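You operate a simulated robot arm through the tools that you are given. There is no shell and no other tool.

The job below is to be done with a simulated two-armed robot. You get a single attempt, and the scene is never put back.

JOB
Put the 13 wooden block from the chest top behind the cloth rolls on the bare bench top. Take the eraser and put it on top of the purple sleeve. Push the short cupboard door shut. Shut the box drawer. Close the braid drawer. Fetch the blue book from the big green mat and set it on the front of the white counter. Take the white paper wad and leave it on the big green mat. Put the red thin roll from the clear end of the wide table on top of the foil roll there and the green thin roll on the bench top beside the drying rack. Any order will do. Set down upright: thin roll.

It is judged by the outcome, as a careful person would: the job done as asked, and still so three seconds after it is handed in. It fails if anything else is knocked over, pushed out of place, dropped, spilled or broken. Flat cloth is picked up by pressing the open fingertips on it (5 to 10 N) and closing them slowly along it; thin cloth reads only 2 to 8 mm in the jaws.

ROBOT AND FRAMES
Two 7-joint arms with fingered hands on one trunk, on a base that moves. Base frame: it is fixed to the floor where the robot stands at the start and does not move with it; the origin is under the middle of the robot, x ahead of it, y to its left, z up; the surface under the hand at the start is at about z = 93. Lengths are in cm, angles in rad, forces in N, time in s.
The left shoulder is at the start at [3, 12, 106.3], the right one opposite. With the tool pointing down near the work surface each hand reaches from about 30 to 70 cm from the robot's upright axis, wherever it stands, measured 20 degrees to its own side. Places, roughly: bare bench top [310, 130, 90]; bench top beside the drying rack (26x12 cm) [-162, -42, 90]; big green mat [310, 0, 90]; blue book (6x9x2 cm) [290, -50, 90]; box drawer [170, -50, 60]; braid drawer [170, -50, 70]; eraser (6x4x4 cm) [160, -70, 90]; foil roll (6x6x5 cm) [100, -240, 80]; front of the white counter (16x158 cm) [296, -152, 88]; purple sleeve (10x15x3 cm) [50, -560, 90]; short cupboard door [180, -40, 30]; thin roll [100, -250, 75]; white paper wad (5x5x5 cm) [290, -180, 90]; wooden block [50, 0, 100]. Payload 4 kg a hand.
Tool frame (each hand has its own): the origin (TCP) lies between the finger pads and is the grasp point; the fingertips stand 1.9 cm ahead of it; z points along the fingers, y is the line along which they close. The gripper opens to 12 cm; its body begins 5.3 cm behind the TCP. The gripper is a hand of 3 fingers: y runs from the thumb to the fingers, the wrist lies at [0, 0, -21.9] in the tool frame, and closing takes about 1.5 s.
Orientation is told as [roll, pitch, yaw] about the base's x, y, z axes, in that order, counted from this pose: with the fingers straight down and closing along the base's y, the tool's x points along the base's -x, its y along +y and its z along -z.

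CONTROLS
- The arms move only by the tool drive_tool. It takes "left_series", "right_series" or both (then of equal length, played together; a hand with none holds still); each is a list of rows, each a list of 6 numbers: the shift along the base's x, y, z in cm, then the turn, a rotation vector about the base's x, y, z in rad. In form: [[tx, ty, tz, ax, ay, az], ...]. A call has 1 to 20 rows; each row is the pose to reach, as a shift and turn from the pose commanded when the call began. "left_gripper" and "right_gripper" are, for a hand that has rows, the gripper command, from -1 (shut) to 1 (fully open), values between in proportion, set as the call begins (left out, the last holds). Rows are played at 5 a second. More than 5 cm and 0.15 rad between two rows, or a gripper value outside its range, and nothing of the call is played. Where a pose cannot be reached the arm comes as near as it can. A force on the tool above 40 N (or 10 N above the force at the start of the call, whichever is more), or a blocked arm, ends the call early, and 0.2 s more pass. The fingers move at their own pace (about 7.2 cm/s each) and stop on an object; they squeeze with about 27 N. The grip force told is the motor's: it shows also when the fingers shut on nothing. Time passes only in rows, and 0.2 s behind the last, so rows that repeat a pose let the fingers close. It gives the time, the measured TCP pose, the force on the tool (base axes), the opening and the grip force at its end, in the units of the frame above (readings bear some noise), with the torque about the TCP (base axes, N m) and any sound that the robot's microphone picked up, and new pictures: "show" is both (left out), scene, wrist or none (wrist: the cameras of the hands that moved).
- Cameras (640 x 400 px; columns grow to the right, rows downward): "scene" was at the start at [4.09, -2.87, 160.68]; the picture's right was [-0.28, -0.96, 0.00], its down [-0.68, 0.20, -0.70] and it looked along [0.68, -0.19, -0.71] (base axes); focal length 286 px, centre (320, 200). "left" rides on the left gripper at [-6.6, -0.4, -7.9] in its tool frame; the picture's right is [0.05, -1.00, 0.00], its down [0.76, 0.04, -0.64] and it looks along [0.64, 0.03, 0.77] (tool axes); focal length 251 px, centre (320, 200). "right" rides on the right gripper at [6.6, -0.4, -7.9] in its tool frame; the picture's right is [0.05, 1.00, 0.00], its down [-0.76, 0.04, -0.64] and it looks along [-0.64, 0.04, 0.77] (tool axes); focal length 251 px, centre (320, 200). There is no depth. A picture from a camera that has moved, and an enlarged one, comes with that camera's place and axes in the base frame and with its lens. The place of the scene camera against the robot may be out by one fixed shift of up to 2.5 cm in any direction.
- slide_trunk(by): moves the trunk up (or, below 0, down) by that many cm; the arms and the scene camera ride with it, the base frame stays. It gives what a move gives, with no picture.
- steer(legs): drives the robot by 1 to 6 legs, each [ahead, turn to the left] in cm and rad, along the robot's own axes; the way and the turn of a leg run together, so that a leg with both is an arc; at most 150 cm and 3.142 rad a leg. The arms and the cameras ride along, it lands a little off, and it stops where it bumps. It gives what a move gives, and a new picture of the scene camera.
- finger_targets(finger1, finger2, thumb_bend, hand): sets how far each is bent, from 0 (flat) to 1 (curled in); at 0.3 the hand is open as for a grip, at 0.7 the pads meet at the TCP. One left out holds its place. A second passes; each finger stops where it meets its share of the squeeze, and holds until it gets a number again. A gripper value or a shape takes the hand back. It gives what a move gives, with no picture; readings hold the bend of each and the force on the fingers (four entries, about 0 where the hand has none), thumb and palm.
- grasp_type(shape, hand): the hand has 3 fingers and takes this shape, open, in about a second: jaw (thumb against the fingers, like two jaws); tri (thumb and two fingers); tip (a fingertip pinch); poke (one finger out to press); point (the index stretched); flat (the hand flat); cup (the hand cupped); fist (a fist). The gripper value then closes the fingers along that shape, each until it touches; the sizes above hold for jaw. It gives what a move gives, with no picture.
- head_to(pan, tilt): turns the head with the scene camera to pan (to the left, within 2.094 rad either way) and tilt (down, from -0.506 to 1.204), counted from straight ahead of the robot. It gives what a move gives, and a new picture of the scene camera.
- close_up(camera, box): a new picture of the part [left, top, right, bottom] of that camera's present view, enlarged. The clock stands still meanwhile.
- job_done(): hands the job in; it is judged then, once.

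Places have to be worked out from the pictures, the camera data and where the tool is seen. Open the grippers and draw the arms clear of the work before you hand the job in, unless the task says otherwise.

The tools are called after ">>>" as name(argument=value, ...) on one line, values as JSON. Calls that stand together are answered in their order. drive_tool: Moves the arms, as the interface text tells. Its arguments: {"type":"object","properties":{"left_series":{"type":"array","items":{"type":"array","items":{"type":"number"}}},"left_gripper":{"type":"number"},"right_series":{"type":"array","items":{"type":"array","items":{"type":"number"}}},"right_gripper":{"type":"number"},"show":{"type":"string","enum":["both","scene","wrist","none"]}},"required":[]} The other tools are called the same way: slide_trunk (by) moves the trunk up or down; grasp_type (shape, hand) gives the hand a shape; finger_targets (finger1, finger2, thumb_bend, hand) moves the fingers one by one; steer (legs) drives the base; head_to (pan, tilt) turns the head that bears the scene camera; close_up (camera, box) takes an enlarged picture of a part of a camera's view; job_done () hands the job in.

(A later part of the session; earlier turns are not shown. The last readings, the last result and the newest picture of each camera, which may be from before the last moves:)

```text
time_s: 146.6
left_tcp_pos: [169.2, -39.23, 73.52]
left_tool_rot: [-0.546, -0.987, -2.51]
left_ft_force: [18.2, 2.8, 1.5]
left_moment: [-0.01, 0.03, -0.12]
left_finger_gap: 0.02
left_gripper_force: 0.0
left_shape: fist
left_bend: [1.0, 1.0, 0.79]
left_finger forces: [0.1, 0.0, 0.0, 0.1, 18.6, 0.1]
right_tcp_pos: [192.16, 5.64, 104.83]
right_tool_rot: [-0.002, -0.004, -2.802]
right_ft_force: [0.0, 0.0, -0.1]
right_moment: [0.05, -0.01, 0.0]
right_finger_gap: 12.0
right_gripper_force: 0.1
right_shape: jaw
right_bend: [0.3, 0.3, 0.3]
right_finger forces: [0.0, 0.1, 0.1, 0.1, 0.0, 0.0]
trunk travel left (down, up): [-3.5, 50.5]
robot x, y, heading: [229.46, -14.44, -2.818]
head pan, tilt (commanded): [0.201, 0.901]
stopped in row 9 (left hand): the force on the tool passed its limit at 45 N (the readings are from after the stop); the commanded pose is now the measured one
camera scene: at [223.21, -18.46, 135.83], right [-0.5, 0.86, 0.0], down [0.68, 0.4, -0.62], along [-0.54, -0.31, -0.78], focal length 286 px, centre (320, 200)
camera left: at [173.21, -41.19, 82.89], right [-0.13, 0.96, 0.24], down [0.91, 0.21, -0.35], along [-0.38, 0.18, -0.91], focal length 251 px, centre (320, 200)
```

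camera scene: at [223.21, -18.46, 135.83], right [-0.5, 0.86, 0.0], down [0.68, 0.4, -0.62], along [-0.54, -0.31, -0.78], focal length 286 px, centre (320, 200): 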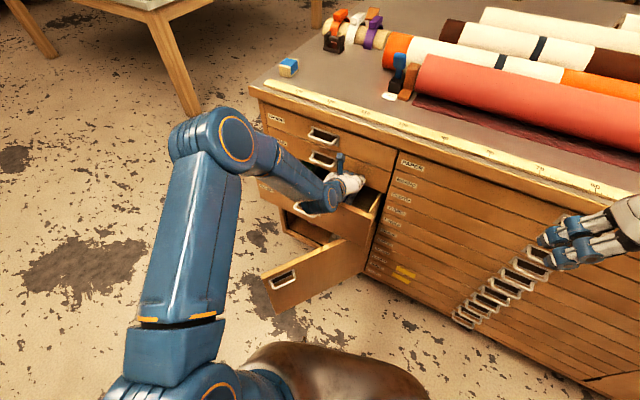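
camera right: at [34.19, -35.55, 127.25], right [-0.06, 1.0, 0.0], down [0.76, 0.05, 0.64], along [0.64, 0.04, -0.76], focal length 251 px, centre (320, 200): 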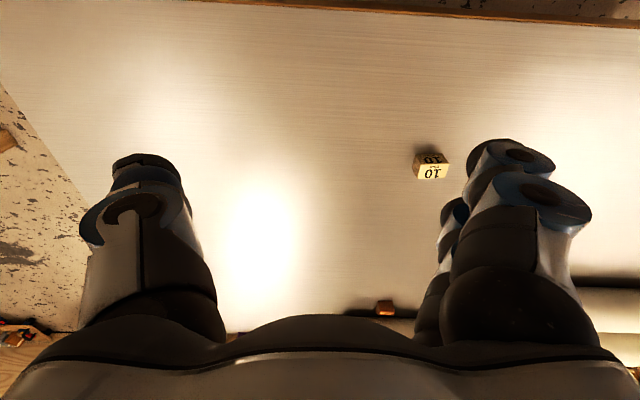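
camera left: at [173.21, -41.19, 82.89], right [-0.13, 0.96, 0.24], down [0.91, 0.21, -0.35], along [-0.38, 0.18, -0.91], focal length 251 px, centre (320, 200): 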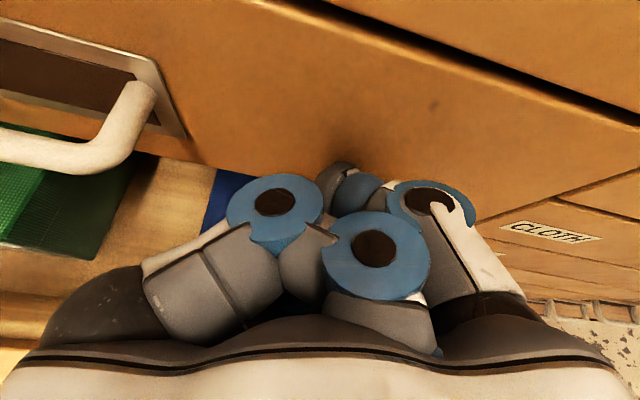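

The braid drawer is seated (45 N stop, front flush). I withdraw, drop to the box drawer's height, and push that.

>>> drive_tool(left_series=[[3, 0, 0, 0, 0, 0], [7, 0, 0, 0, 0, 0], [11, 0, 0, 0, 0, 0], [15, 0, 0, 0, 0, 0], [17, 0, -2, 0, 0, 0], [17, 0, -6, 0, 0, 0], [17, 0, -10, 0, 0, 0], [17, 0, -13, 0, 0, 0], [17, 0, -13, 0, 0, 0]])

```text
time_s: 148.6
left_tcp_pos: [185.88, -39.4, 60.49]
left_tool_rot: [-0.552, -0.991, -2.504]
left_ft_force: [0.3, -0.3, -0.7]
left_moment: [-0.05, -0.07, -0.02]
left_finger_gap: 0.0
left_gripper_force: 0.1
left_shape: fist
left_bend: [1.0, 1.0, 0.67]
left_finger forces: [0.0, 0.0, 0.0, 0.0, 0.0, 0.1]
right_tcp_pos: [192.15, 5.71, 104.86]
right_tool_rot: [-0.002, -0.003, -2.802]
right_ft_force: [-0.6, -0.4, 0.2]
right_moment: [0.03, 0.0, 0.03]
right_finger_gap: 12.0
right_gripper_force: 0.2
right_shape: jaw
right_bend: [0.3, 0.3, 0.3]
right_finger forces: [0.0, 0.0, 0.0, 0.0, 0.0, 0.1]
trunk travel left (down, up): [-3.5, 50.5]
robot x, y, heading: [229.41, -14.83, -2.816]
head pan, tilt (commanded): [0.201, 0.901]
camera scene: at [223.05, -18.45, 135.83], right [-0.5, 0.86, 0.0], down [0.68, 0.4, -0.62], along [-0.54, -0.31, -0.78], focal length 286 px, centre (320, 200)
camera left: at [190.0, -41.3, 69.9], right [-0.13, 0.96, 0.24], down [0.91, 0.21, -0.35], along [-0.39, 0.17, -0.9], focal length 251 px, centre (320, 200)
```

scene: 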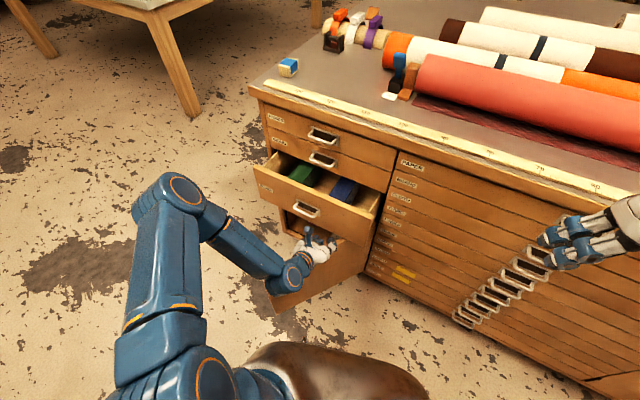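
left: 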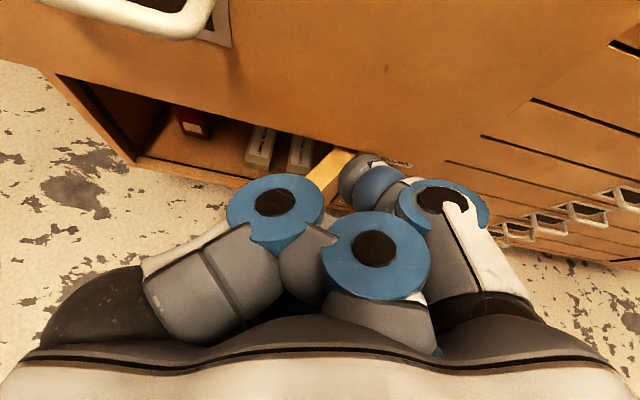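

The box drawer is in front of the fist. I push along -x until it seats.

>>> drive_tool(left_series=[[-2, 0, 0, 0, 0, 0], [-4, 0, 0, 0, 0, 0], [-6, 0, 0, 0, 0, 0], [-8, 0, 0, 0, 0, 0], [-9, 0, 0, 0, 0, 0], [-10, 0, 0, 0, 0, 0], [-11, 0, 0, 0, 0, 0], [-12, 0, 0, 0, 0, 0], [-13, 0, 0, 0, 0, 0], [-14, 0, 0, 0, 0, 0], [-15, 0, 0, 0, 0, 0], [-16, 0, 0, 0, 0, 0], [-17, 0, 0, 0, 0, 0], [-18, 0, 0, 0, 0, 0], [-19, 0, 0, 0, 0, 0]])

```text
time_s: 151.6
left_tcp_pos: [169.31, -38.48, 59.98]
left_tool_rot: [-0.548, -0.969, -2.522]
left_ft_force: [17.0, 2.3, 2.6]
left_moment: [0.01, 0.02, -0.13]
left_finger_gap: 0.0
left_gripper_force: 0.0
left_shape: fist
left_bend: [1.0, 1.0, 0.78]
left_finger forces: [0.1, 0.1, 0.0, 0.0, 17.2, 0.0]
right_tcp_pos: [192.3, 5.6, 104.92]
right_tool_rot: [-0.003, -0.004, -2.8]
right_ft_force: [0.1, 0.2, -0.3]
right_moment: [-0.01, -0.01, -0.01]
right_finger_gap: 12.01
right_gripper_force: 0.0
right_shape: jaw
right_bend: [0.3, 0.3, 0.3]
right_finger forces: [0.0, 0.0, 0.0, 0.0, 0.1, 0.1]
trunk travel left (down, up): [-3.5, 50.5]
robot x, y, heading: [229.43, -14.75, -2.811]
head pan, tilt (commanded): [0.201, 0.901]
stopped in row 14 (left hand): the force on the tool passed its limit at 47 N (the readings are from after the stop); the commanded pose is now the measured one
camera scene: at [223.15, -18.48, 135.83], right [-0.5, 0.86, 0.0], down [0.68, 0.4, -0.62], along [-0.54, -0.31, -0.78], focal length 286 px, centre (320, 200)
camera left: at [173.16, -40.68, 69.38], right [-0.12, 0.96, 0.25], down [0.92, 0.2, -0.33], along [-0.37, 0.19, -0.91], focal length 251 px, centre (320, 200)
```

scene: 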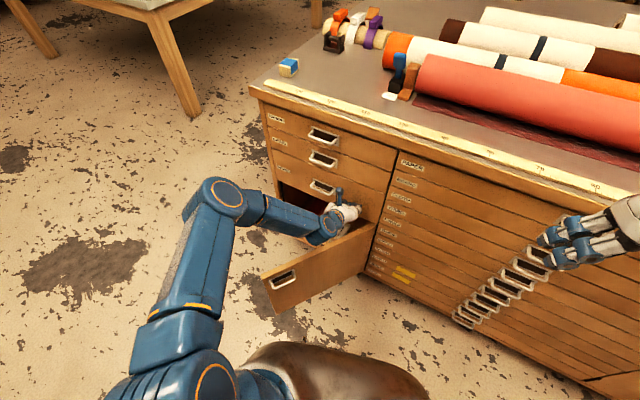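
left: 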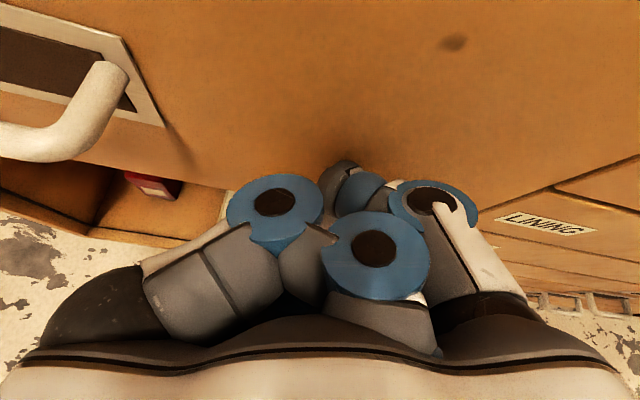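

Both drawers are flush now. I lift the fist clear of the door's top edge, draw back, and back the base up 12 cm to get around the door's outer side.

>>> drive_tool(left_series=[[2, 0, 1, 0, 0, 0], [5, 0, 4, 0, 0, 0], [9, 0, 6, 0, 0, 0], [13, 0, 6, 0, 0, 0], [17, 0, 6, 0, 0, 0], [20, 0, 6, 0, 0, 0]], show="none")

>>> steer(legs=[[-12, 0]])

```text
time_s: 152.9
left_tcp_pos: [189.22, -38.7, 66.1]
left_tool_rot: [-0.549, -0.978, -2.518]
left_ft_force: [-0.8, 0.0, -0.6]
left_moment: [0.02, -0.03, -0.01]
left_finger_gap: 0.01
left_gripper_force: 0.0
left_shape: fist
left_bend: [1.0, 1.0, 0.67]
left_finger forces: [0.0, 0.0, 0.1, 0.0, 0.0, 0.1]
right_tcp_pos: [192.23, 5.7, 104.82]
right_tool_rot: [-0.003, -0.005, -2.802]
right_ft_force: [-0.1, 0.0, 0.4]
right_moment: [0.0, 0.0, 0.0]
right_finger_gap: 12.01
right_gripper_force: 0.0
right_shape: jaw
right_bend: [0.3, 0.3, 0.3]
right_finger forces: [0.0, 0.0, 0.0, 0.1, 0.0, 0.0]
trunk travel left (down, up): [-3.5, 50.5]
robot x, y, heading: [229.36, -14.68, -2.819]
head pan, tilt (commanded): [0.201, 0.901]
```

```text
time_s: 154.2
left_tcp_pos: [200.88, -34.92, 66.12]
left_tool_rot: [-0.547, -0.978, -2.514]
left_ft_force: [0.6, 0.5, 0.3]
left_moment: [-0.01, 0.01, 0.02]
left_finger_gap: 0.0
left_gripper_force: 0.0
left_shape: fist
left_bend: [1.0, 1.0, 0.67]
left_finger forces: [0.1, 0.0, 0.0, 0.1, 0.0, 0.0]
right_tcp_pos: [203.74, 9.54, 104.85]
right_tool_rot: [-0.001, -0.004, -2.797]
right_ft_force: [0.1, -0.7, 0.8]
right_moment: [-0.01, 0.01, 0.0]
right_finger_gap: 11.99
right_gripper_force: 0.0
right_shape: jaw
right_bend: [0.3, 0.3, 0.3]
right_finger forces: [0.0, 0.0, 0.0, 0.0, 0.0, 0.0]
trunk travel left (down, up): [-3.5, 50.5]
robot x, y, heading: [240.95, -10.45, -2.818]
head pan, tilt (commanded): [0.201, 0.901]
camera scene: at [234.75, -14.47, 135.83], right [-0.51, 0.86, 0.0], down [0.68, 0.4, -0.62], along [-0.54, -0.31, -0.78], focal length 286 px, centre (320, 200)
```

scene: 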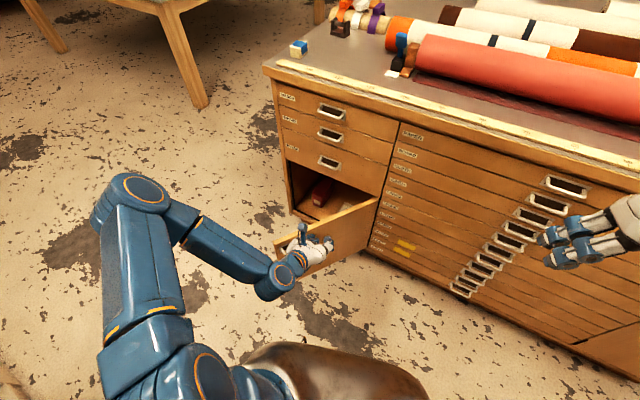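

The left fist is on the outer side of the door. I lower it to z≈42.

>>> drive_tool(left_series=[[-0.5, 2.5, -2, 0, 0, 0], [-1, 5, -5, 0, 0, 0], [-1, 5, -9, 0, 0, 0], [-1, 5, -13, 0, 0, 0], [-1, 5, -17, 0, 0, 0], [-1, 5, -21, 0, 0, 0], [-1, 5, -24, 0, 0, 0], [-1, 5, -24, 0, 0, 0]])

```text
time_s: 156.0
left_tcp_pos: [199.87, -29.69, 41.98]
left_tool_rot: [-0.548, -0.976, -2.515]
left_ft_force: [-0.1, -0.7, -0.1]
left_moment: [0.01, -0.02, 0.01]
left_finger_gap: 0.03
left_gripper_force: 0.0
left_shape: fist
left_bend: [1.0, 1.0, 0.67]
left_finger forces: [0.0, 0.0, 0.0, 0.1, 0.1, 0.0]
right_tcp_pos: [203.66, 9.57, 104.82]
right_tool_rot: [-0.003, -0.005, -2.798]
right_ft_force: [-0.6, 0.2, -0.1]
right_moment: [-0.01, 0.01, 0.02]
right_finger_gap: 12.0
right_gripper_force: 0.1
right_shape: jaw
right_bend: [0.3, 0.3, 0.3]
right_finger forces: [0.0, 0.1, 0.0, 0.0, 0.1, 0.1]
trunk travel left (down, up): [-3.5, 50.5]
robot x, y, heading: [241.2, -10.93, -2.814]
head pan, tilt (commanded): [0.201, 0.901]
camera scene: at [234.62, -14.52, 135.82], right [-0.51, 0.86, 0.0], down [0.68, 0.4, -0.62], along [-0.54, -0.31, -0.78], focal length 286 px, centre (320, 200)
camera left: at [203.78, -31.78, 51.4], right [-0.13, 0.96, 0.25], down [0.92, 0.21, -0.34], along [-0.38, 0.18, -0.91], focal length 251 px, centre (320, 200)
```

scene: 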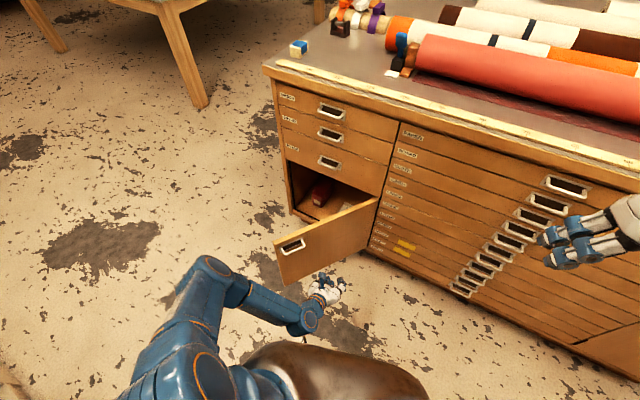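
left: 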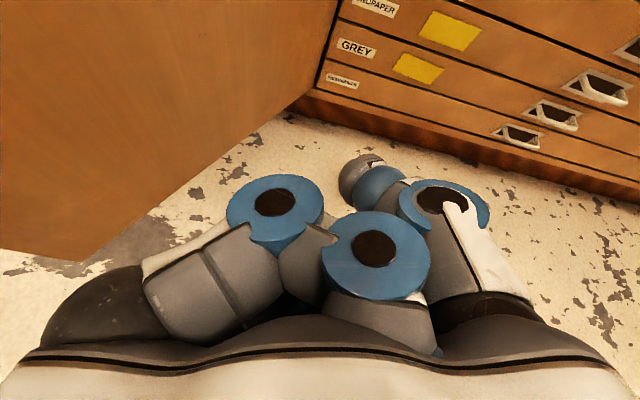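

The door is just ahead-left of the fist. I push it along its closing arc.

>>> drive_tool(left_series=[[-2.2, -3, 0, 0, 0, 0], [-4.4, -6.1, 0, 0, 0, 0], [-6.6, -9.1, 0, 0, 0, 0], [-7.5, -10.7, 0, 0, 0, 0], [-8.5, -12.3, 0, 0, 0, 0], [-10.1, -14.4, 0, 0, 0, 0], [-11.8, -16.4, 0, 0, 0, 0], [-13.8, -18.1, 0, 0, 0, 0], [-15.8, -19.8, 0, 0, 0, 0], [-18, -21.2, 0, 0, 0, 0], [-20.3, -22.5, 0, 0, 0, 0]])

```text
time_s: 158.4
left_tcp_pos: [183.55, -50.02, 42.57]
left_tool_rot: [-0.546, -0.976, -2.519]
left_ft_force: [0.4, 0.9, -0.1]
left_moment: [-0.01, 0.0, -0.01]
left_finger_gap: 0.02
left_gripper_force: 0.1
left_shape: fist
left_bend: [1.0, 1.0, 0.67]
left_finger forces: [0.1, 0.0, 0.0, 0.0, 0.0, 0.0]
left hand out of reach, approached as far as the arm can: row 10, 11
right_tcp_pos: [203.61, 9.53, 104.81]
right_tool_rot: [-0.003, -0.006, -2.799]
right_ft_force: [0.0, -0.2, 0.4]
right_moment: [-0.03, -0.01, -0.01]
right_finger_gap: 12.01
right_gripper_force: 0.1
right_shape: jaw
right_bend: [0.3, 0.3, 0.3]
right_finger forces: [0.0, 0.0, 0.1, 0.1, 0.0, 0.0]
trunk travel left (down, up): [-3.5, 50.5]
robot x, y, heading: [241.06, -11.16, -2.813]
head pan, tilt (commanded): [0.201, 0.901]
camera scene: at [234.61, -14.51, 135.82], right [-0.51, 0.86, 0.0], down [0.68, 0.4, -0.62], along [-0.54, -0.31, -0.78], focal length 286 px, centre (320, 200)
camera left: at [187.46, -51.99, 51.9], right [-0.13, 0.96, 0.25], down [0.92, 0.21, -0.34], along [-0.38, 0.18, -0.91], focal length 251 px, centre (320, 200)
```

scene: 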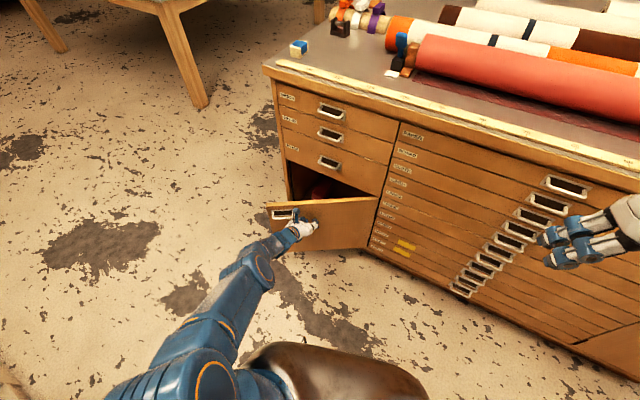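
left: 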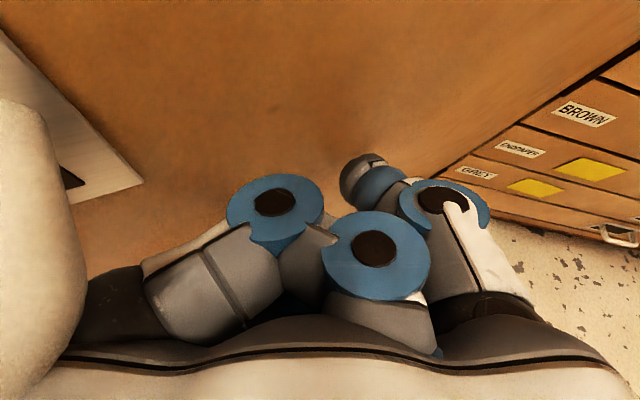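

The door is partly closed but the arm is at full reach; I drive the base ahead 8 cm to keep pushing.

>>> steer(legs=[[8, 0]])

```text
time_s: 159.4
left_tcp_pos: [175.91, -52.7, 42.44]
left_tool_rot: [-0.548, -0.975, -2.514]
left_ft_force: [-0.5, -0.4, -0.1]
left_moment: [0.0, 0.01, 0.03]
left_finger_gap: 0.0
left_gripper_force: 0.0
left_shape: fist
left_bend: [1.0, 1.0, 0.67]
left_finger forces: [0.0, 0.0, 0.0, 0.0, 0.0, 0.1]
right_tcp_pos: [195.96, 7.04, 104.81]
right_tool_rot: [-0.001, -0.003, -2.797]
right_ft_force: [-0.4, -0.8, 0.4]
right_moment: [0.0, -0.05, 0.04]
right_finger_gap: 12.01
right_gripper_force: 0.0
right_shape: jaw
right_bend: [0.3, 0.3, 0.3]
right_finger forces: [0.0, 0.0, 0.0, 0.0, 0.0, 0.1]
trunk travel left (down, up): [-3.5, 50.5]
robot x, y, heading: [233.68, -13.29, -2.816]
head pan, tilt (commanded): [0.201, 0.901]
camera scene: at [226.96, -17.15, 135.81], right [-0.51, 0.86, 0.0], down [0.68, 0.4, -0.62], along [-0.53, -0.31, -0.78], focal length 286 px, centre (320, 200)
```

scene: 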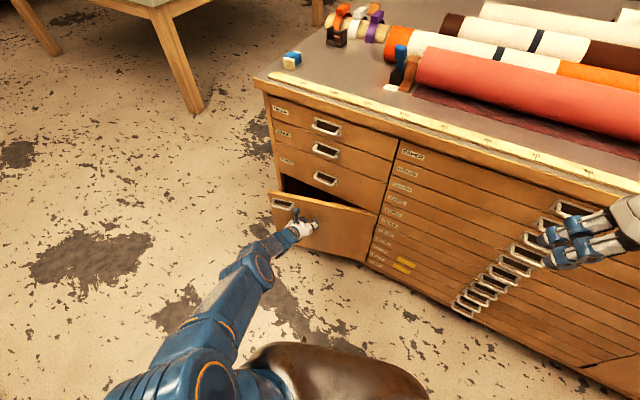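

The door is nearly shut. I draw the fist back, drive ahead 10 cm, then finish pushing with the arm under force control.

>>> drive_tool(left_series=[[4, 1, 0, 0, 0, 0], [8, 2, 0, 0, 0, 0], [11, 3, 0, 0, 0, 0]], show="none")

>>> steer(legs=[[9, 0]])

>>> drive_tool(left_series=[[-2, 0, 0, 0, 0, 0], [-4, 0, 0, 0, 0, 0], [-5, 0, 0, 0, 0, 0], [-6, 0, 0, 0, 0, 0], [-7, 0, 0, 0, 0, 0], [-8, 0, 0, 0, 0, 0], [-9, 0, 0, 0, 0, 0], [-10, 0, 0, 0, 0, 0], [-11, 0, 0, 0, 0, 0], [-12, 0, 0, 0, 0, 0], [-13, 0, 0, 0, 0, 0]])

```text
time_s: 160.2
left_tcp_pos: [187.04, -49.71, 42.42]
left_tool_rot: [-0.547, -0.977, -2.516]
left_ft_force: [-0.3, 0.4, 0.1]
left_moment: [-0.01, -0.02, 0.01]
left_finger_gap: 0.02
left_gripper_force: 0.1
left_shape: fist
left_bend: [1.0, 1.0, 0.67]
left_finger forces: [0.0, 0.1, 0.0, 0.0, 0.1, 0.0]
right_tcp_pos: [196.09, 7.03, 104.86]
right_tool_rot: [-0.001, -0.005, -2.798]
right_ft_force: [0.1, 0.4, 0.2]
right_moment: [-0.02, 0.03, -0.01]
right_finger_gap: 12.01
right_gripper_force: 0.0
right_shape: jaw
right_bend: [0.3, 0.3, 0.3]
right_finger forces: [0.1, 0.0, 0.0, 0.1, 0.0, 0.0]
trunk travel left (down, up): [-3.5, 50.5]
robot x, y, heading: [233.37, -13.25, -2.815]
head pan, tilt (commanded): [0.201, 0.901]
```

```text
time_s: 161.3
left_tcp_pos: [178.49, -52.72, 42.47]
left_tool_rot: [-0.547, -0.976, -2.516]
left_ft_force: [-0.2, 0.1, 0.4]
left_moment: [0.0, 0.01, 0.0]
left_finger_gap: 0.0
left_gripper_force: 0.0
left_shape: fist
left_bend: [1.0, 1.0, 0.67]
left_finger forces: [0.0, 0.0, 0.1, 0.1, 0.1, 0.1]
right_tcp_pos: [187.44, 3.92, 104.82]
right_tool_rot: [-0.002, -0.003, -2.798]
right_ft_force: [-0.5, 0.9, -0.1]
right_moment: [0.0, -0.03, 0.01]
right_finger_gap: 12.03
right_gripper_force: 0.0
right_shape: jaw
right_bend: [0.3, 0.3, 0.3]
right_finger forces: [0.0, 0.0, 0.0, 0.0, 0.0, 0.0]
trunk travel left (down, up): [-3.5, 50.5]
robot x, y, heading: [225.27, -16.41, -2.813]
head pan, tilt (commanded): [0.201, 0.901]
camera scene: at [218.43, -20.07, 135.81], right [-0.51, 0.86, 0.0], down [0.68, 0.4, -0.62], along [-0.54, -0.31, -0.78], focal length 286 px, centre (320, 200)
```

scene: 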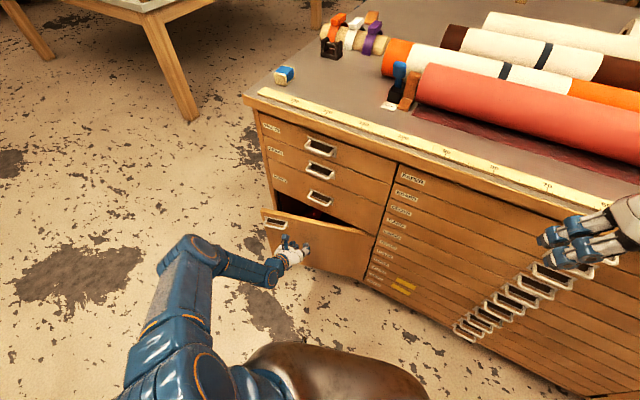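

```text
time_s: 163.1
left_tcp_pos: [169.48, -52.17, 41.71]
left_tool_rot: [-0.538, -0.958, -2.529]
left_ft_force: [13.6, 1.0, 2.1]
left_moment: [0.01, 0.01, -0.11]
left_finger_gap: 0.0
left_gripper_force: 0.1
left_shape: fist
left_bend: [1.0, 1.0, 0.77]
left_finger forces: [0.0, 0.0, 0.0, 0.1, 14.5, 0.1]
right_tcp_pos: [187.77, 4.0, 104.86]
right_tool_rot: [-0.002, -0.003, -2.799]
right_ft_force: [-0.2, 0.4, -0.1]
right_moment: [-0.01, -0.01, -0.02]
right_finger_gap: 12.01
right_gripper_force: 0.0
right_shape: jaw
right_bend: [0.3, 0.3, 0.3]
right_finger forces: [0.1, 0.0, 0.1, 0.0, 0.0, 0.1]
trunk travel left (down, up): [-3.5, 50.5]
robot x, y, heading: [225.17, -16.21, -2.811]
head pan, tilt (commanded): [0.201, 0.901]
stopped in row 8 (left hand): the force on the tool passed its limit at 46 N (the readings are from after the stop); the commanded pose is now the measured one
camera scene: at [218.64, -20.02, 135.83], right [-0.51, 0.86, 0.0], down [0.68, 0.4, -0.62], along [-0.54, -0.31, -0.78], focal length 286 px, centre (320, 200)
camera left: at [173.19, -54.17, 51.13], right [-0.12, 0.96, 0.25], down [0.93, 0.2, -0.32], along [-0.36, 0.19, -0.91], focal length 251 px, centre (320, 200)
```

scene: 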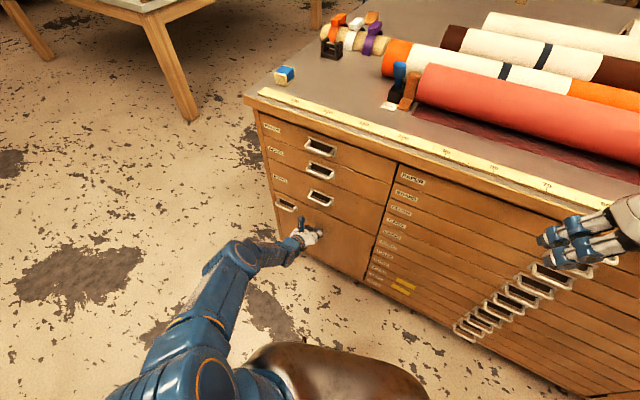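
left: 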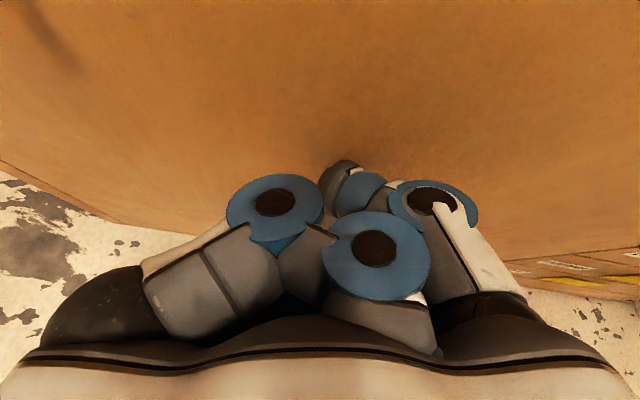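

The door is shut (46 N stop). I withdraw the fist and check all fronts are flush.

>>> drive_tool(left_series=[[3, 0, 0, 0, 0, 0], [7, 0, 0, 0, 0, 0], [11, 0, 0, 0, 0, 0], [15, 1, 1, 0, 0, 0], [17, 1, 5, 0, 0, 0], [17, 1, 9, 0, 0, 0], [17, 1, 13, 0, 0, 0], [17, 1, 17, 0, 0, 0], [17, 1, 21, 0, 0, 0]], show="none")

>>> close_up(camera="scene", box=[220, 50, 440, 300])

```text
time_s: 165.1
left_tcp_pos: [186.2, -51.36, 63.0]
left_tool_rot: [-0.54, -0.962, -2.529]
left_ft_force: [0.8, 0.2, 0.2]
left_moment: [-0.01, -0.01, -0.04]
left_finger_gap: 0.01
left_gripper_force: 0.0
left_shape: fist
left_bend: [1.0, 1.0, 0.67]
left_finger forces: [0.0, 0.1, 0.1, 0.0, 0.1, 0.0]
right_tcp_pos: [187.56, 3.96, 104.81]
right_tool_rot: [-0.001, -0.003, -2.799]
right_ft_force: [-1.2, -0.9, 0.3]
right_moment: [0.04, 0.02, 0.01]
right_finger_gap: 12.01
right_gripper_force: 0.0
right_shape: jaw
right_bend: [0.3, 0.3, 0.3]
right_finger forces: [0.0, 0.0, 0.0, 0.0, 0.0, 0.1]
trunk travel left (down, up): [-3.5, 50.5]
robot x, y, heading: [224.78, -15.98, -2.809]
head pan, tilt (commanded): [0.201, 0.901]
```

```text
1.60 times, centred on (330, 175) of scene
camera zoom: at [218.6, -19.98, 135.82], right [-0.51, 0.86, 0.0], down [0.68, 0.4, -0.62], along [-0.54, -0.31, -0.78], focal length 458 px, centre (304, 240)
```

zoom: 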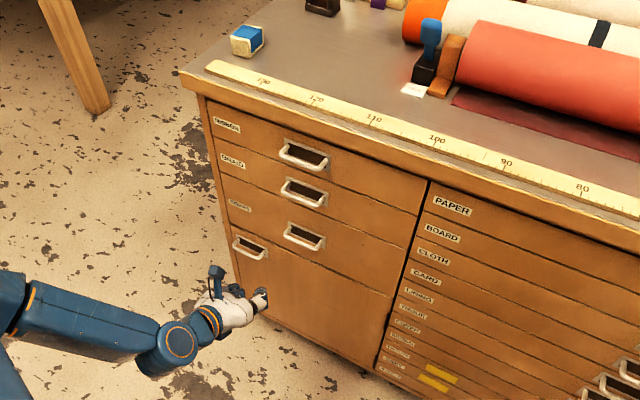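

All three fronts are flush. I raise the trunk again, and restore the left hand to an open jaw pointing down.

>>> slide_trunk(by=24)

>>> grasp_type(hand="left", shape="jaw")

>>> drive_tool(left_series=[[2, 0, 4, 0, -0.14, 0], [3, 0, 8, 0, -0.28, 0], [4, 0, 12, 0, -0.42, 0], [5, 0, 16, 0, -0.56, 0], [6, 0, 20, 0, -0.7, 0], [6, 0, 23, 0, -0.84, 0], [6, 0, 26, 0, -0.98, 0], [6, 0, 29, 0, -1.06, 0], [6, 0, 29, 0, -1.06, 0]])

```text
time_s: 167.6
left_tcp_pos: [186.33, -51.43, 86.97]
left_tool_rot: [-0.54, -0.96, -2.526]
left_ft_force: [0.9, 0.9, -0.2]
left_moment: [0.04, -0.01, -0.03]
left_finger_gap: 0.01
left_gripper_force: 0.0
left_shape: fist
left_bend: [1.0, 1.0, 0.67]
left_finger forces: [0.1, 0.0, 0.1, 0.1, 0.0, 0.1]
right_tcp_pos: [187.62, 4.11, 128.76]
right_tool_rot: [-0.001, -0.003, -2.797]
right_ft_force: [-0.3, 0.0, 0.7]
right_moment: [-0.02, 0.01, -0.05]
right_finger_gap: 11.98
right_gripper_force: 0.0
right_shape: jaw
right_bend: [0.3, 0.3, 0.3]
right_finger forces: [0.0, 0.0, 0.1, 0.0, 0.1, 0.0]
trunk travel left (down, up): [-27.5, 26.5]
robot x, y, heading: [224.83, -16.13, -2.817]
head pan, tilt (commanded): [0.201, 0.901]
```

```text
time_s: 168.5
left_tcp_pos: [186.33, -51.45, 86.99]
left_tool_rot: [-0.541, -0.961, -2.527]
left_ft_force: [0.6, -0.1, 0.9]
left_moment: [-0.03, 0.05, 0.01]
left_finger_gap: 11.98
left_gripper_force: 0.0
left_shape: jaw
left_bend: [0.3, 0.3, 0.3]
left_finger forces: [0.1, 0.0, 0.0, 0.0, 0.0, 0.0]
right_tcp_pos: [187.65, 3.95, 128.8]
right_tool_rot: [-0.001, -0.004, -2.799]
right_ft_force: [0.8, -0.2, -0.5]
right_moment: [0.0, 0.01, 0.01]
right_finger_gap: 12.01
right_gripper_force: 0.1
right_shape: jaw
right_bend: [0.3, 0.3, 0.3]
right_finger forces: [0.0, 0.0, 0.0, 0.1, 0.0, 0.0]
trunk travel left (down, up): [-27.5, 26.5]
robot x, y, heading: [225.13, -16.04, -2.809]
head pan, tilt (commanded): [0.201, 0.901]
```

```text
time_s: 170.5
left_tcp_pos: [192.06, -51.17, 115.81]
left_tool_rot: [-0.015, 0.007, -2.805]
left_ft_force: [0.2, -0.1, 0.1]
left_moment: [-0.01, -0.02, -0.03]
left_finger_gap: 12.01
left_gripper_force: 0.1
left_shape: jaw
left_bend: [0.3, 0.3, 0.3]
left_finger forces: [0.1, 0.0, 0.1, 0.0, 0.0, 0.0]
right_tcp_pos: [187.61, 4.22, 128.71]
right_tool_rot: [-0.002, -0.004, -2.798]
right_ft_force: [1.0, -0.7, 0.2]
right_moment: [-0.04, 0.01, 0.0]
right_finger_gap: 11.99
right_gripper_force: 0.1
right_shape: jaw
right_bend: [0.3, 0.3, 0.3]
right_finger forces: [0.0, 0.1, 0.0, 0.0, 0.0, 0.0]
trunk travel left (down, up): [-27.5, 26.5]
robot x, y, heading: [225.09, -16.56, -2.809]
head pan, tilt (commanded): [0.201, 0.901]
camera scene: at [218.58, -19.84, 159.82], right [-0.51, 0.86, 0.0], down [0.68, 0.4, -0.62], along [-0.54, -0.31, -0.78], focal length 286 px, centre (320, 200)
camera left: at [185.73, -53.33, 123.77], right [-0.28, 0.96, 0.01], down [0.73, 0.2, 0.65], along [0.62, 0.19, -0.76], focal length 251 px, centre (320, 200)
```

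scene: 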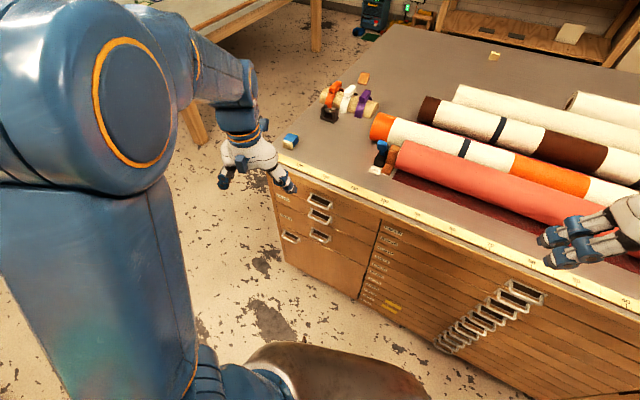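
left: 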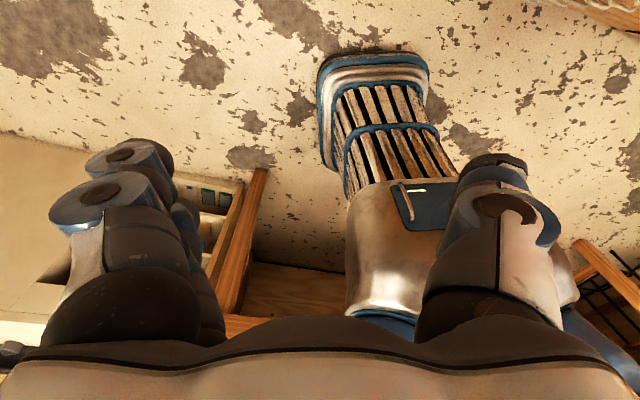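

The eraser sits near (154.5, -69). I turn left 0.6 and move ahead so the right hand can reach it.

>>> steer(legs=[[0, 0.6]])

```text
time_s: 172.6
left_tcp_pos: [217.48, -63.88, 115.7]
left_tool_rot: [-0.014, 0.007, -2.21]
left_ft_force: [0.5, 0.9, -0.3]
left_moment: [0.02, 0.01, 0.01]
left_finger_gap: 11.99
left_gripper_force: 0.0
left_shape: jaw
left_bend: [0.3, 0.3, 0.3]
left_finger forces: [0.0, 0.0, 0.0, 0.1, 0.0, 0.0]
right_tcp_pos: [182.65, -20.5, 128.73]
right_tool_rot: [-0.003, -0.003, -2.203]
right_ft_force: [-0.8, 0.5, 0.1]
right_moment: [-0.03, 0.01, 0.0]
right_finger_gap: 11.99
right_gripper_force: 0.1
right_shape: jaw
right_bend: [0.3, 0.3, 0.3]
right_finger forces: [0.0, 0.1, 0.0, 0.0, 0.0, 0.0]
trunk travel left (down, up): [-27.5, 26.5]
robot x, y, heading: [221.83, -14.49, -2.212]
head pan, tilt (commanded): [0.201, 0.901]
camera scene: at [218.61, -20.31, 159.82], right [-0.9, 0.43, 0.0], down [0.33, 0.71, -0.62], along [-0.27, -0.56, -0.78], focal length 286 px, centre (320, 200)
```

scene: 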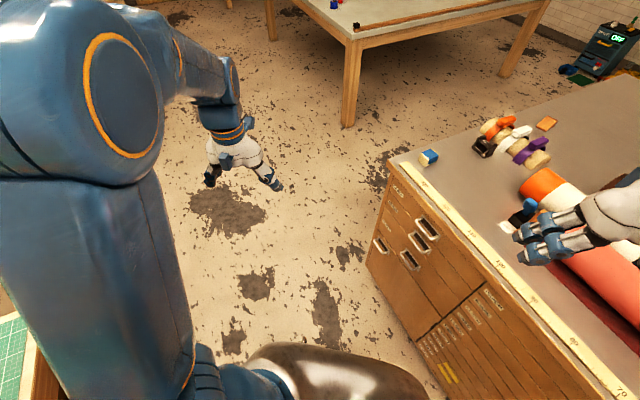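

I drive ahead 24 cm.

>>> steer(legs=[[24, 0]])

>>> head_to(pan=-0.3, tilt=0.8)

>>> close_up(camera="scene", box=[200, 50, 440, 200])

```text
time_s: 174.3
left_tcp_pos: [202.71, -82.98, 115.77]
left_tool_rot: [-0.015, 0.007, -2.216]
left_ft_force: [0.0, -0.4, -0.2]
left_moment: [0.03, 0.0, 0.04]
left_finger_gap: 11.99
left_gripper_force: 0.0
left_shape: jaw
left_bend: [0.3, 0.3, 0.3]
left_finger forces: [0.1, 0.1, 0.0, 0.1, 0.0, 0.0]
right_tcp_pos: [168.07, -39.47, 128.78]
right_tool_rot: [-0.004, -0.003, -2.209]
right_ft_force: [0.3, -1.6, -0.5]
right_moment: [-0.01, 0.0, 0.0]
right_finger_gap: 12.01
right_gripper_force: 0.1
right_shape: jaw
right_bend: [0.3, 0.3, 0.3]
right_finger forces: [0.0, 0.1, 0.0, 0.0, 0.0, 0.1]
trunk travel left (down, up): [-27.5, 26.5]
robot x, y, heading: [207.9, -33.77, -2.218]
head pan, tilt (commanded): [0.201, 0.901]
camera scene: at [204.1, -39.55, 159.82], right [-0.9, 0.44, 0.0], down [0.34, 0.71, -0.62], along [-0.27, -0.56, -0.78], focal length 286 px, centre (320, 200)
```

scene: 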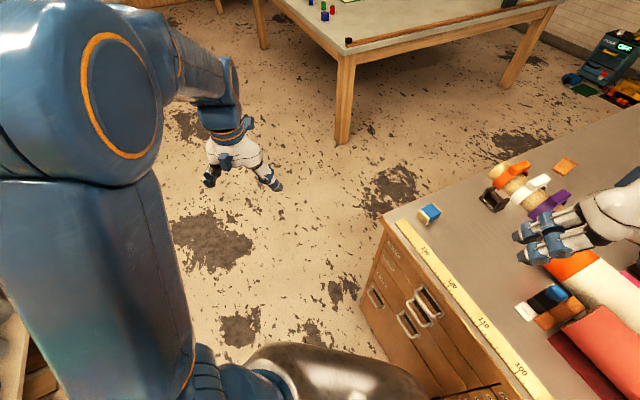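

```text
time_s: 175.3
left_tcp_pos: [202.7, -83.04, 115.86]
left_tool_rot: [-0.014, 0.006, -2.217]
left_ft_force: [0.0, -0.4, 0.4]
left_moment: [0.0, -0.01, -0.01]
left_finger_gap: 12.01
left_gripper_force: 0.1
left_shape: jaw
left_bend: [0.3, 0.3, 0.3]
left_finger forces: [0.0, 0.1, 0.1, 0.1, 0.1, 0.0]
right_tcp_pos: [168.17, -39.34, 128.87]
right_tool_rot: [-0.003, -0.005, -2.208]
right_ft_force: [0.3, 0.1, 0.7]
right_moment: [0.0, -0.02, -0.04]
right_finger_gap: 11.97
right_gripper_force: 0.0
right_shape: jaw
right_bend: [0.3, 0.3, 0.3]
right_finger forces: [0.0, 0.1, 0.0, 0.0, 0.1, 0.1]
trunk travel left (down, up): [-27.5, 26.5]
robot x, y, heading: [207.78, -33.34, -2.224]
head pan, tilt (commanded): [-0.3, 0.799]
camera scene: at [200.93, -37.34, 160.61], right [-0.58, 0.81, 0.0], down [0.58, 0.42, -0.7], along [-0.57, -0.41, -0.72], focal length 286 px, centre (320, 200)
```

scene: 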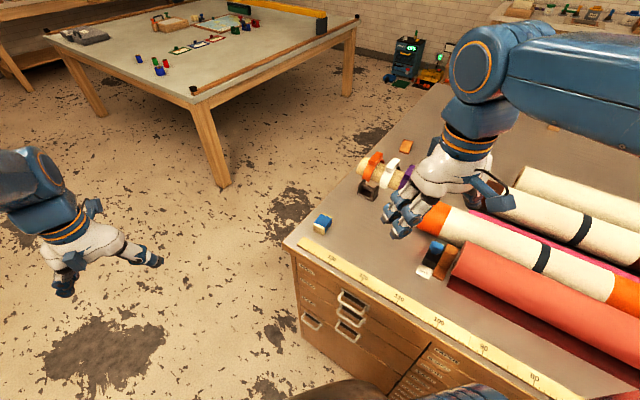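

```text
2.67 times, centred on (320, 125) of scene
camera zoom: at [200.93, -37.34, 160.61], right [-0.58, 0.81, 0.0], down [0.58, 0.42, -0.7], along [-0.57, -0.41, -0.72], focal length 763 px, centre (320, 400)
```

zoom: 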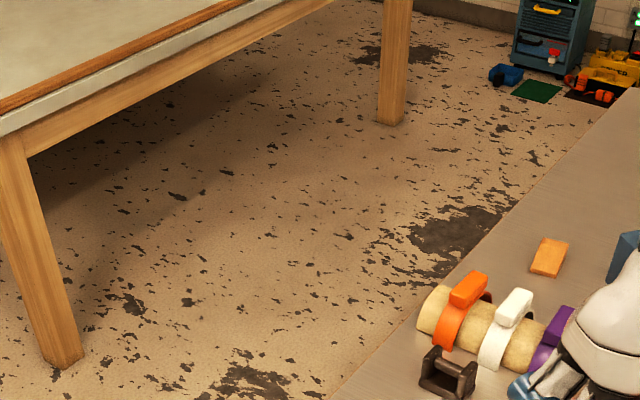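

The eraser is at scene pixel (322, 222). I zoom in on it for its orientation.

>>> close_up(camera="scene", box=[240, 170, 400, 270])

```text
4.00 times, centred on (320, 220) of scene
camera zoom: at [200.93, -37.34, 160.61], right [-0.58, 0.81, 0.0], down [0.58, 0.42, -0.7], along [-0.57, -0.41, -0.72], focal length 1144 px, centre (320, 120)
```

zoom: 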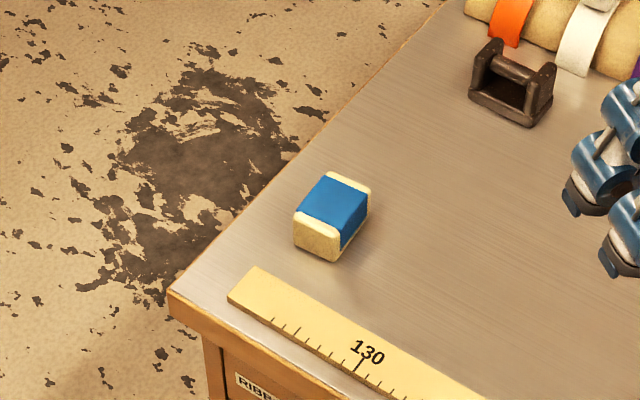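

The eraser's long axis lies along x, centred near (156, -69.5). I move the right hand above it, turned so its fingers close along y.

>>> drive_tool(right_series=[[-1.5, -3.8, 0, 0, 0, -0.13], [-3, -7.6, 0, 0, 0, -0.26], [-4.5, -11.4, -1, 0, 0, -0.39], [-6, -15.2, -3, 0, 0, -0.52], [-7.5, -19, -5, 0, 0, -0.65], [-9, -22.8, -7, 0, 0, -0.78], [-10.5, -26.5, -9, 0, 0, -0.9], [-12, -30, -11, 0, 0, -0.93], [-12, -30, -15, 0, 0, -0.93], [-12, -30, -18, 0, 0, -0.93], [-12, -30, -18, 0, 0, -0.93]])

```text
time_s: 177.7
left_tcp_pos: [202.84, -83.05, 115.79]
left_tool_rot: [-0.017, 0.007, -2.216]
left_ft_force: [0.1, -0.6, -0.5]
left_moment: [0.01, 0.03, -0.03]
left_finger_gap: 12.02
left_gripper_force: 0.1
left_shape: jaw
left_bend: [0.3, 0.3, 0.3]
left_finger forces: [0.0, 0.0, 0.0, 0.0, 0.0, 0.0]
right_tcp_pos: [156.18, -69.51, 110.79]
right_tool_rot: [-0.001, -0.005, -3.139]
right_ft_force: [0.1, 0.0, 0.4]
right_moment: [-0.03, -0.02, -0.06]
right_finger_gap: 12.01
right_gripper_force: 0.1
right_shape: jaw
right_bend: [0.3, 0.3, 0.3]
right_finger forces: [0.0, 0.0, 0.0, 0.1, 0.0, 0.1]
trunk travel left (down, up): [-27.5, 26.5]
robot x, y, heading: [207.98, -33.62, -2.218]
head pan, tilt (commanded): [-0.3, 0.799]
camera scene: at [200.94, -37.31, 160.62], right [-0.58, 0.81, 0.0], down [0.58, 0.42, -0.7], along [-0.57, -0.4, -0.72], focal length 286 px, centre (320, 200)
camera right: at [162.8, -69.19, 118.56], right [0.06, -1.0, 0.0], down [-0.76, -0.05, 0.65], along [-0.65, -0.03, -0.76], focal length 251 px, centre (320, 200)
```

scene: 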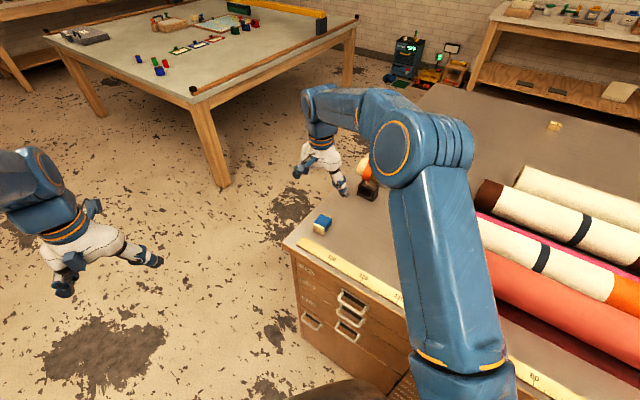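
right: 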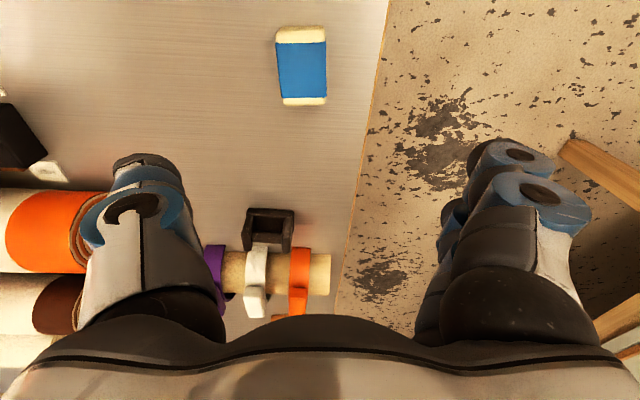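

From the wrist view the eraser centre is (157.5, -67.9). I center over it and lower to z≈95.7.

>>> drive_tool(right_series=[[1.3, 1.6, -3, 0, 0, 0], [1.3, 1.6, -7, 0, 0, 0], [1.3, 1.6, -10, 0, 0, 0], [1.3, 1.6, -12.5, 0, 0, 0], [1.3, 1.6, -14, 0, 0, 0], [1.3, 1.6, -15, 0, 0, 0], [1.3, 1.6, -15, 0, 0, 0]], show="wrist")

```text
time_s: 179.3
left_tcp_pos: [202.81, -82.96, 115.67]
left_tool_rot: [-0.015, 0.008, -2.218]
left_ft_force: [-0.7, 0.5, 0.5]
left_moment: [0.01, -0.01, -0.02]
left_finger_gap: 12.01
left_gripper_force: 0.1
left_shape: jaw
left_bend: [0.3, 0.3, 0.3]
left_finger forces: [0.0, 0.0, 0.0, 0.1, 0.0, 0.1]
right_tcp_pos: [157.33, -67.9, 95.77]
right_tool_rot: [-0.005, -0.005, -3.138]
right_ft_force: [-0.2, -0.1, -0.5]
right_moment: [0.06, -0.01, 0.01]
right_finger_gap: 12.03
right_gripper_force: 0.1
right_shape: jaw
right_bend: [0.3, 0.3, 0.3]
right_finger forces: [0.0, 0.1, 0.0, 0.0, 0.0, 0.0]
trunk travel left (down, up): [-27.5, 26.5]
robot x, y, heading: [207.96, -33.62, -2.223]
head pan, tilt (commanded): [-0.3, 0.799]
camera right: at [164.02, -67.63, 103.59], right [0.06, -1.0, 0.0], down [-0.76, -0.05, 0.65], along [-0.65, -0.04, -0.76], focal length 251 px, centre (320, 200)
```

right: 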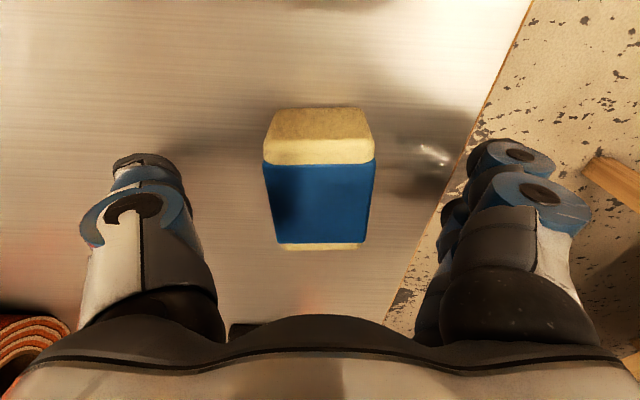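

Well centred. I close the right hand on the eraser.

>>> drive_tool(right_series=[[0, 0, 0, 0, 0, 0], [0, 0, 0, 0, 0, 0], [0, 0, 0, 0, 0, 0], [0, 0, 0, 0, 0, 0], [0, 0, 0, 0, 0, 0], [0, 0, 0, 0, 0, 0], [0, 0, 0, 0, 0, 0], [0, 0, 0, 0, 0, 0], [0, 0, 0, 0, 0, 0]], right_gripper=-1, show="wrist")

```text
time_s: 181.3
left_tcp_pos: [202.81, -82.98, 115.72]
left_tool_rot: [-0.017, 0.008, -2.216]
left_ft_force: [-0.3, 0.4, 0.3]
left_moment: [-0.01, 0.05, 0.0]
left_finger_gap: 12.0
left_gripper_force: 0.1
left_shape: jaw
left_bend: [0.3, 0.3, 0.3]
left_finger forces: [0.0, 0.1, 0.1, 0.0, 0.0, 0.0]
right_tcp_pos: [157.39, -67.94, 95.73]
right_tool_rot: [-0.003, -0.005, -3.138]
right_ft_force: [0.8, 0.8, 0.4]
right_moment: [-0.03, -0.01, -0.01]
right_finger_gap: 3.25
right_gripper_force: 27.0
right_shape: jaw
right_bend: [0.44, 0.42, 0.94]
right_finger forces: [11.8, 11.9, 0.0, 0.0, 23.7, 0.0]
trunk travel left (down, up): [-27.5, 26.5]
robot x, y, heading: [208.07, -33.49, -2.227]
head pan, tilt (commanded): [-0.3, 0.799]
camera right: at [164.02, -67.64, 103.61], right [0.06, -1.0, 0.0], down [-0.76, -0.05, 0.65], along [-0.65, -0.04, -0.76], focal length 251 px, centre (320, 200)
```

right: 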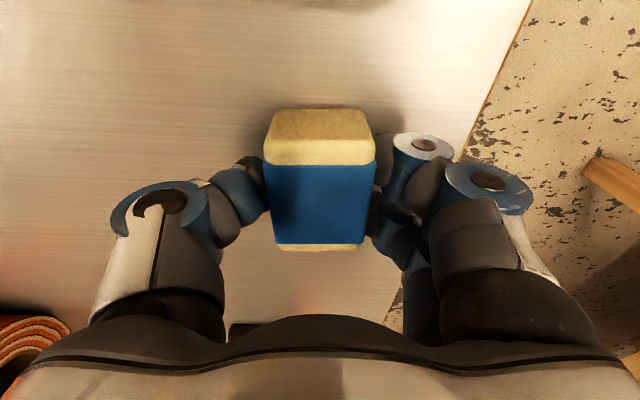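

Eraser gripped firmly by both fingers and thumb. I lift it and draw it back toward the body, turning the hand back.

>>> drive_tool(right_series=[[0, 0, 2, 0, 0, 0], [0, 0, 6, 0, 0, 0], [0, 0, 11, 0, 0, 0], [0, 0, 16, 0, 0, 0], [0, 0, 21, 0, 0, 0], [0.5, 2, 25, 0, 0, 0.1], [1, 5, 27, 0, 0, 0.23], [2, 9, 27, 0, 0, 0.36], [4, 13, 27, 0, 0, 0.49], [6, 17, 27, 0, 0, 0.62], [8, 21, 27, 0, 0, 0.75], [9, 24, 27, 0, 0, 0.88], [10, 26, 27, 0, 0, 0.93]])

```text
time_s: 184.1
left_tcp_pos: [202.78, -82.85, 115.77]
left_tool_rot: [-0.015, 0.005, -2.214]
left_ft_force: [0.1, 0.3, 0.6]
left_moment: [-0.01, -0.02, -0.01]
left_finger_gap: 12.0
left_gripper_force: 0.1
left_shape: jaw
left_bend: [0.3, 0.3, 0.3]
left_finger forces: [0.1, 0.0, 0.0, 0.0, 0.0, 0.0]
right_tcp_pos: [167.31, -41.88, 122.94]
right_tool_rot: [-0.001, -0.006, -2.207]
right_ft_force: [0.2, -0.3, -0.3]
right_moment: [0.02, 0.01, 0.0]
right_finger_gap: 3.24
right_gripper_force: 27.0
right_shape: jaw
right_bend: [0.44, 0.42, 0.94]
right_finger forces: [12.0, 11.9, 0.0, 0.1, 23.7, 0.0]
trunk travel left (down, up): [-27.5, 26.5]
robot x, y, heading: [208.51, -33.37, -2.225]
head pan, tilt (commanded): [-0.3, 0.799]
camera scene: at [201.0, -37.24, 160.62], right [-0.58, 0.81, 0.0], down [0.58, 0.42, -0.7], along [-0.57, -0.41, -0.72], focal length 286 px, centre (320, 200)
camera right: at [170.98, -36.29, 130.72], right [0.84, -0.55, 0.0], down [-0.42, -0.64, 0.65], along [-0.36, -0.54, -0.76], focal length 251 px, centre (320, 200)
```

scene: 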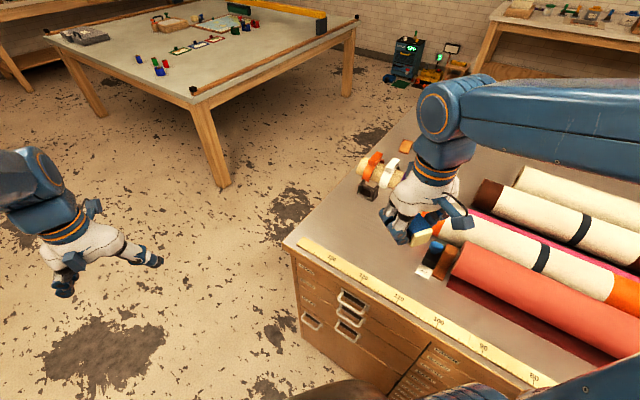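
right: 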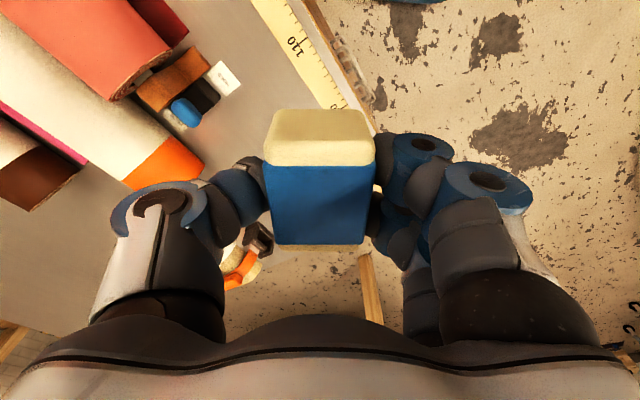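

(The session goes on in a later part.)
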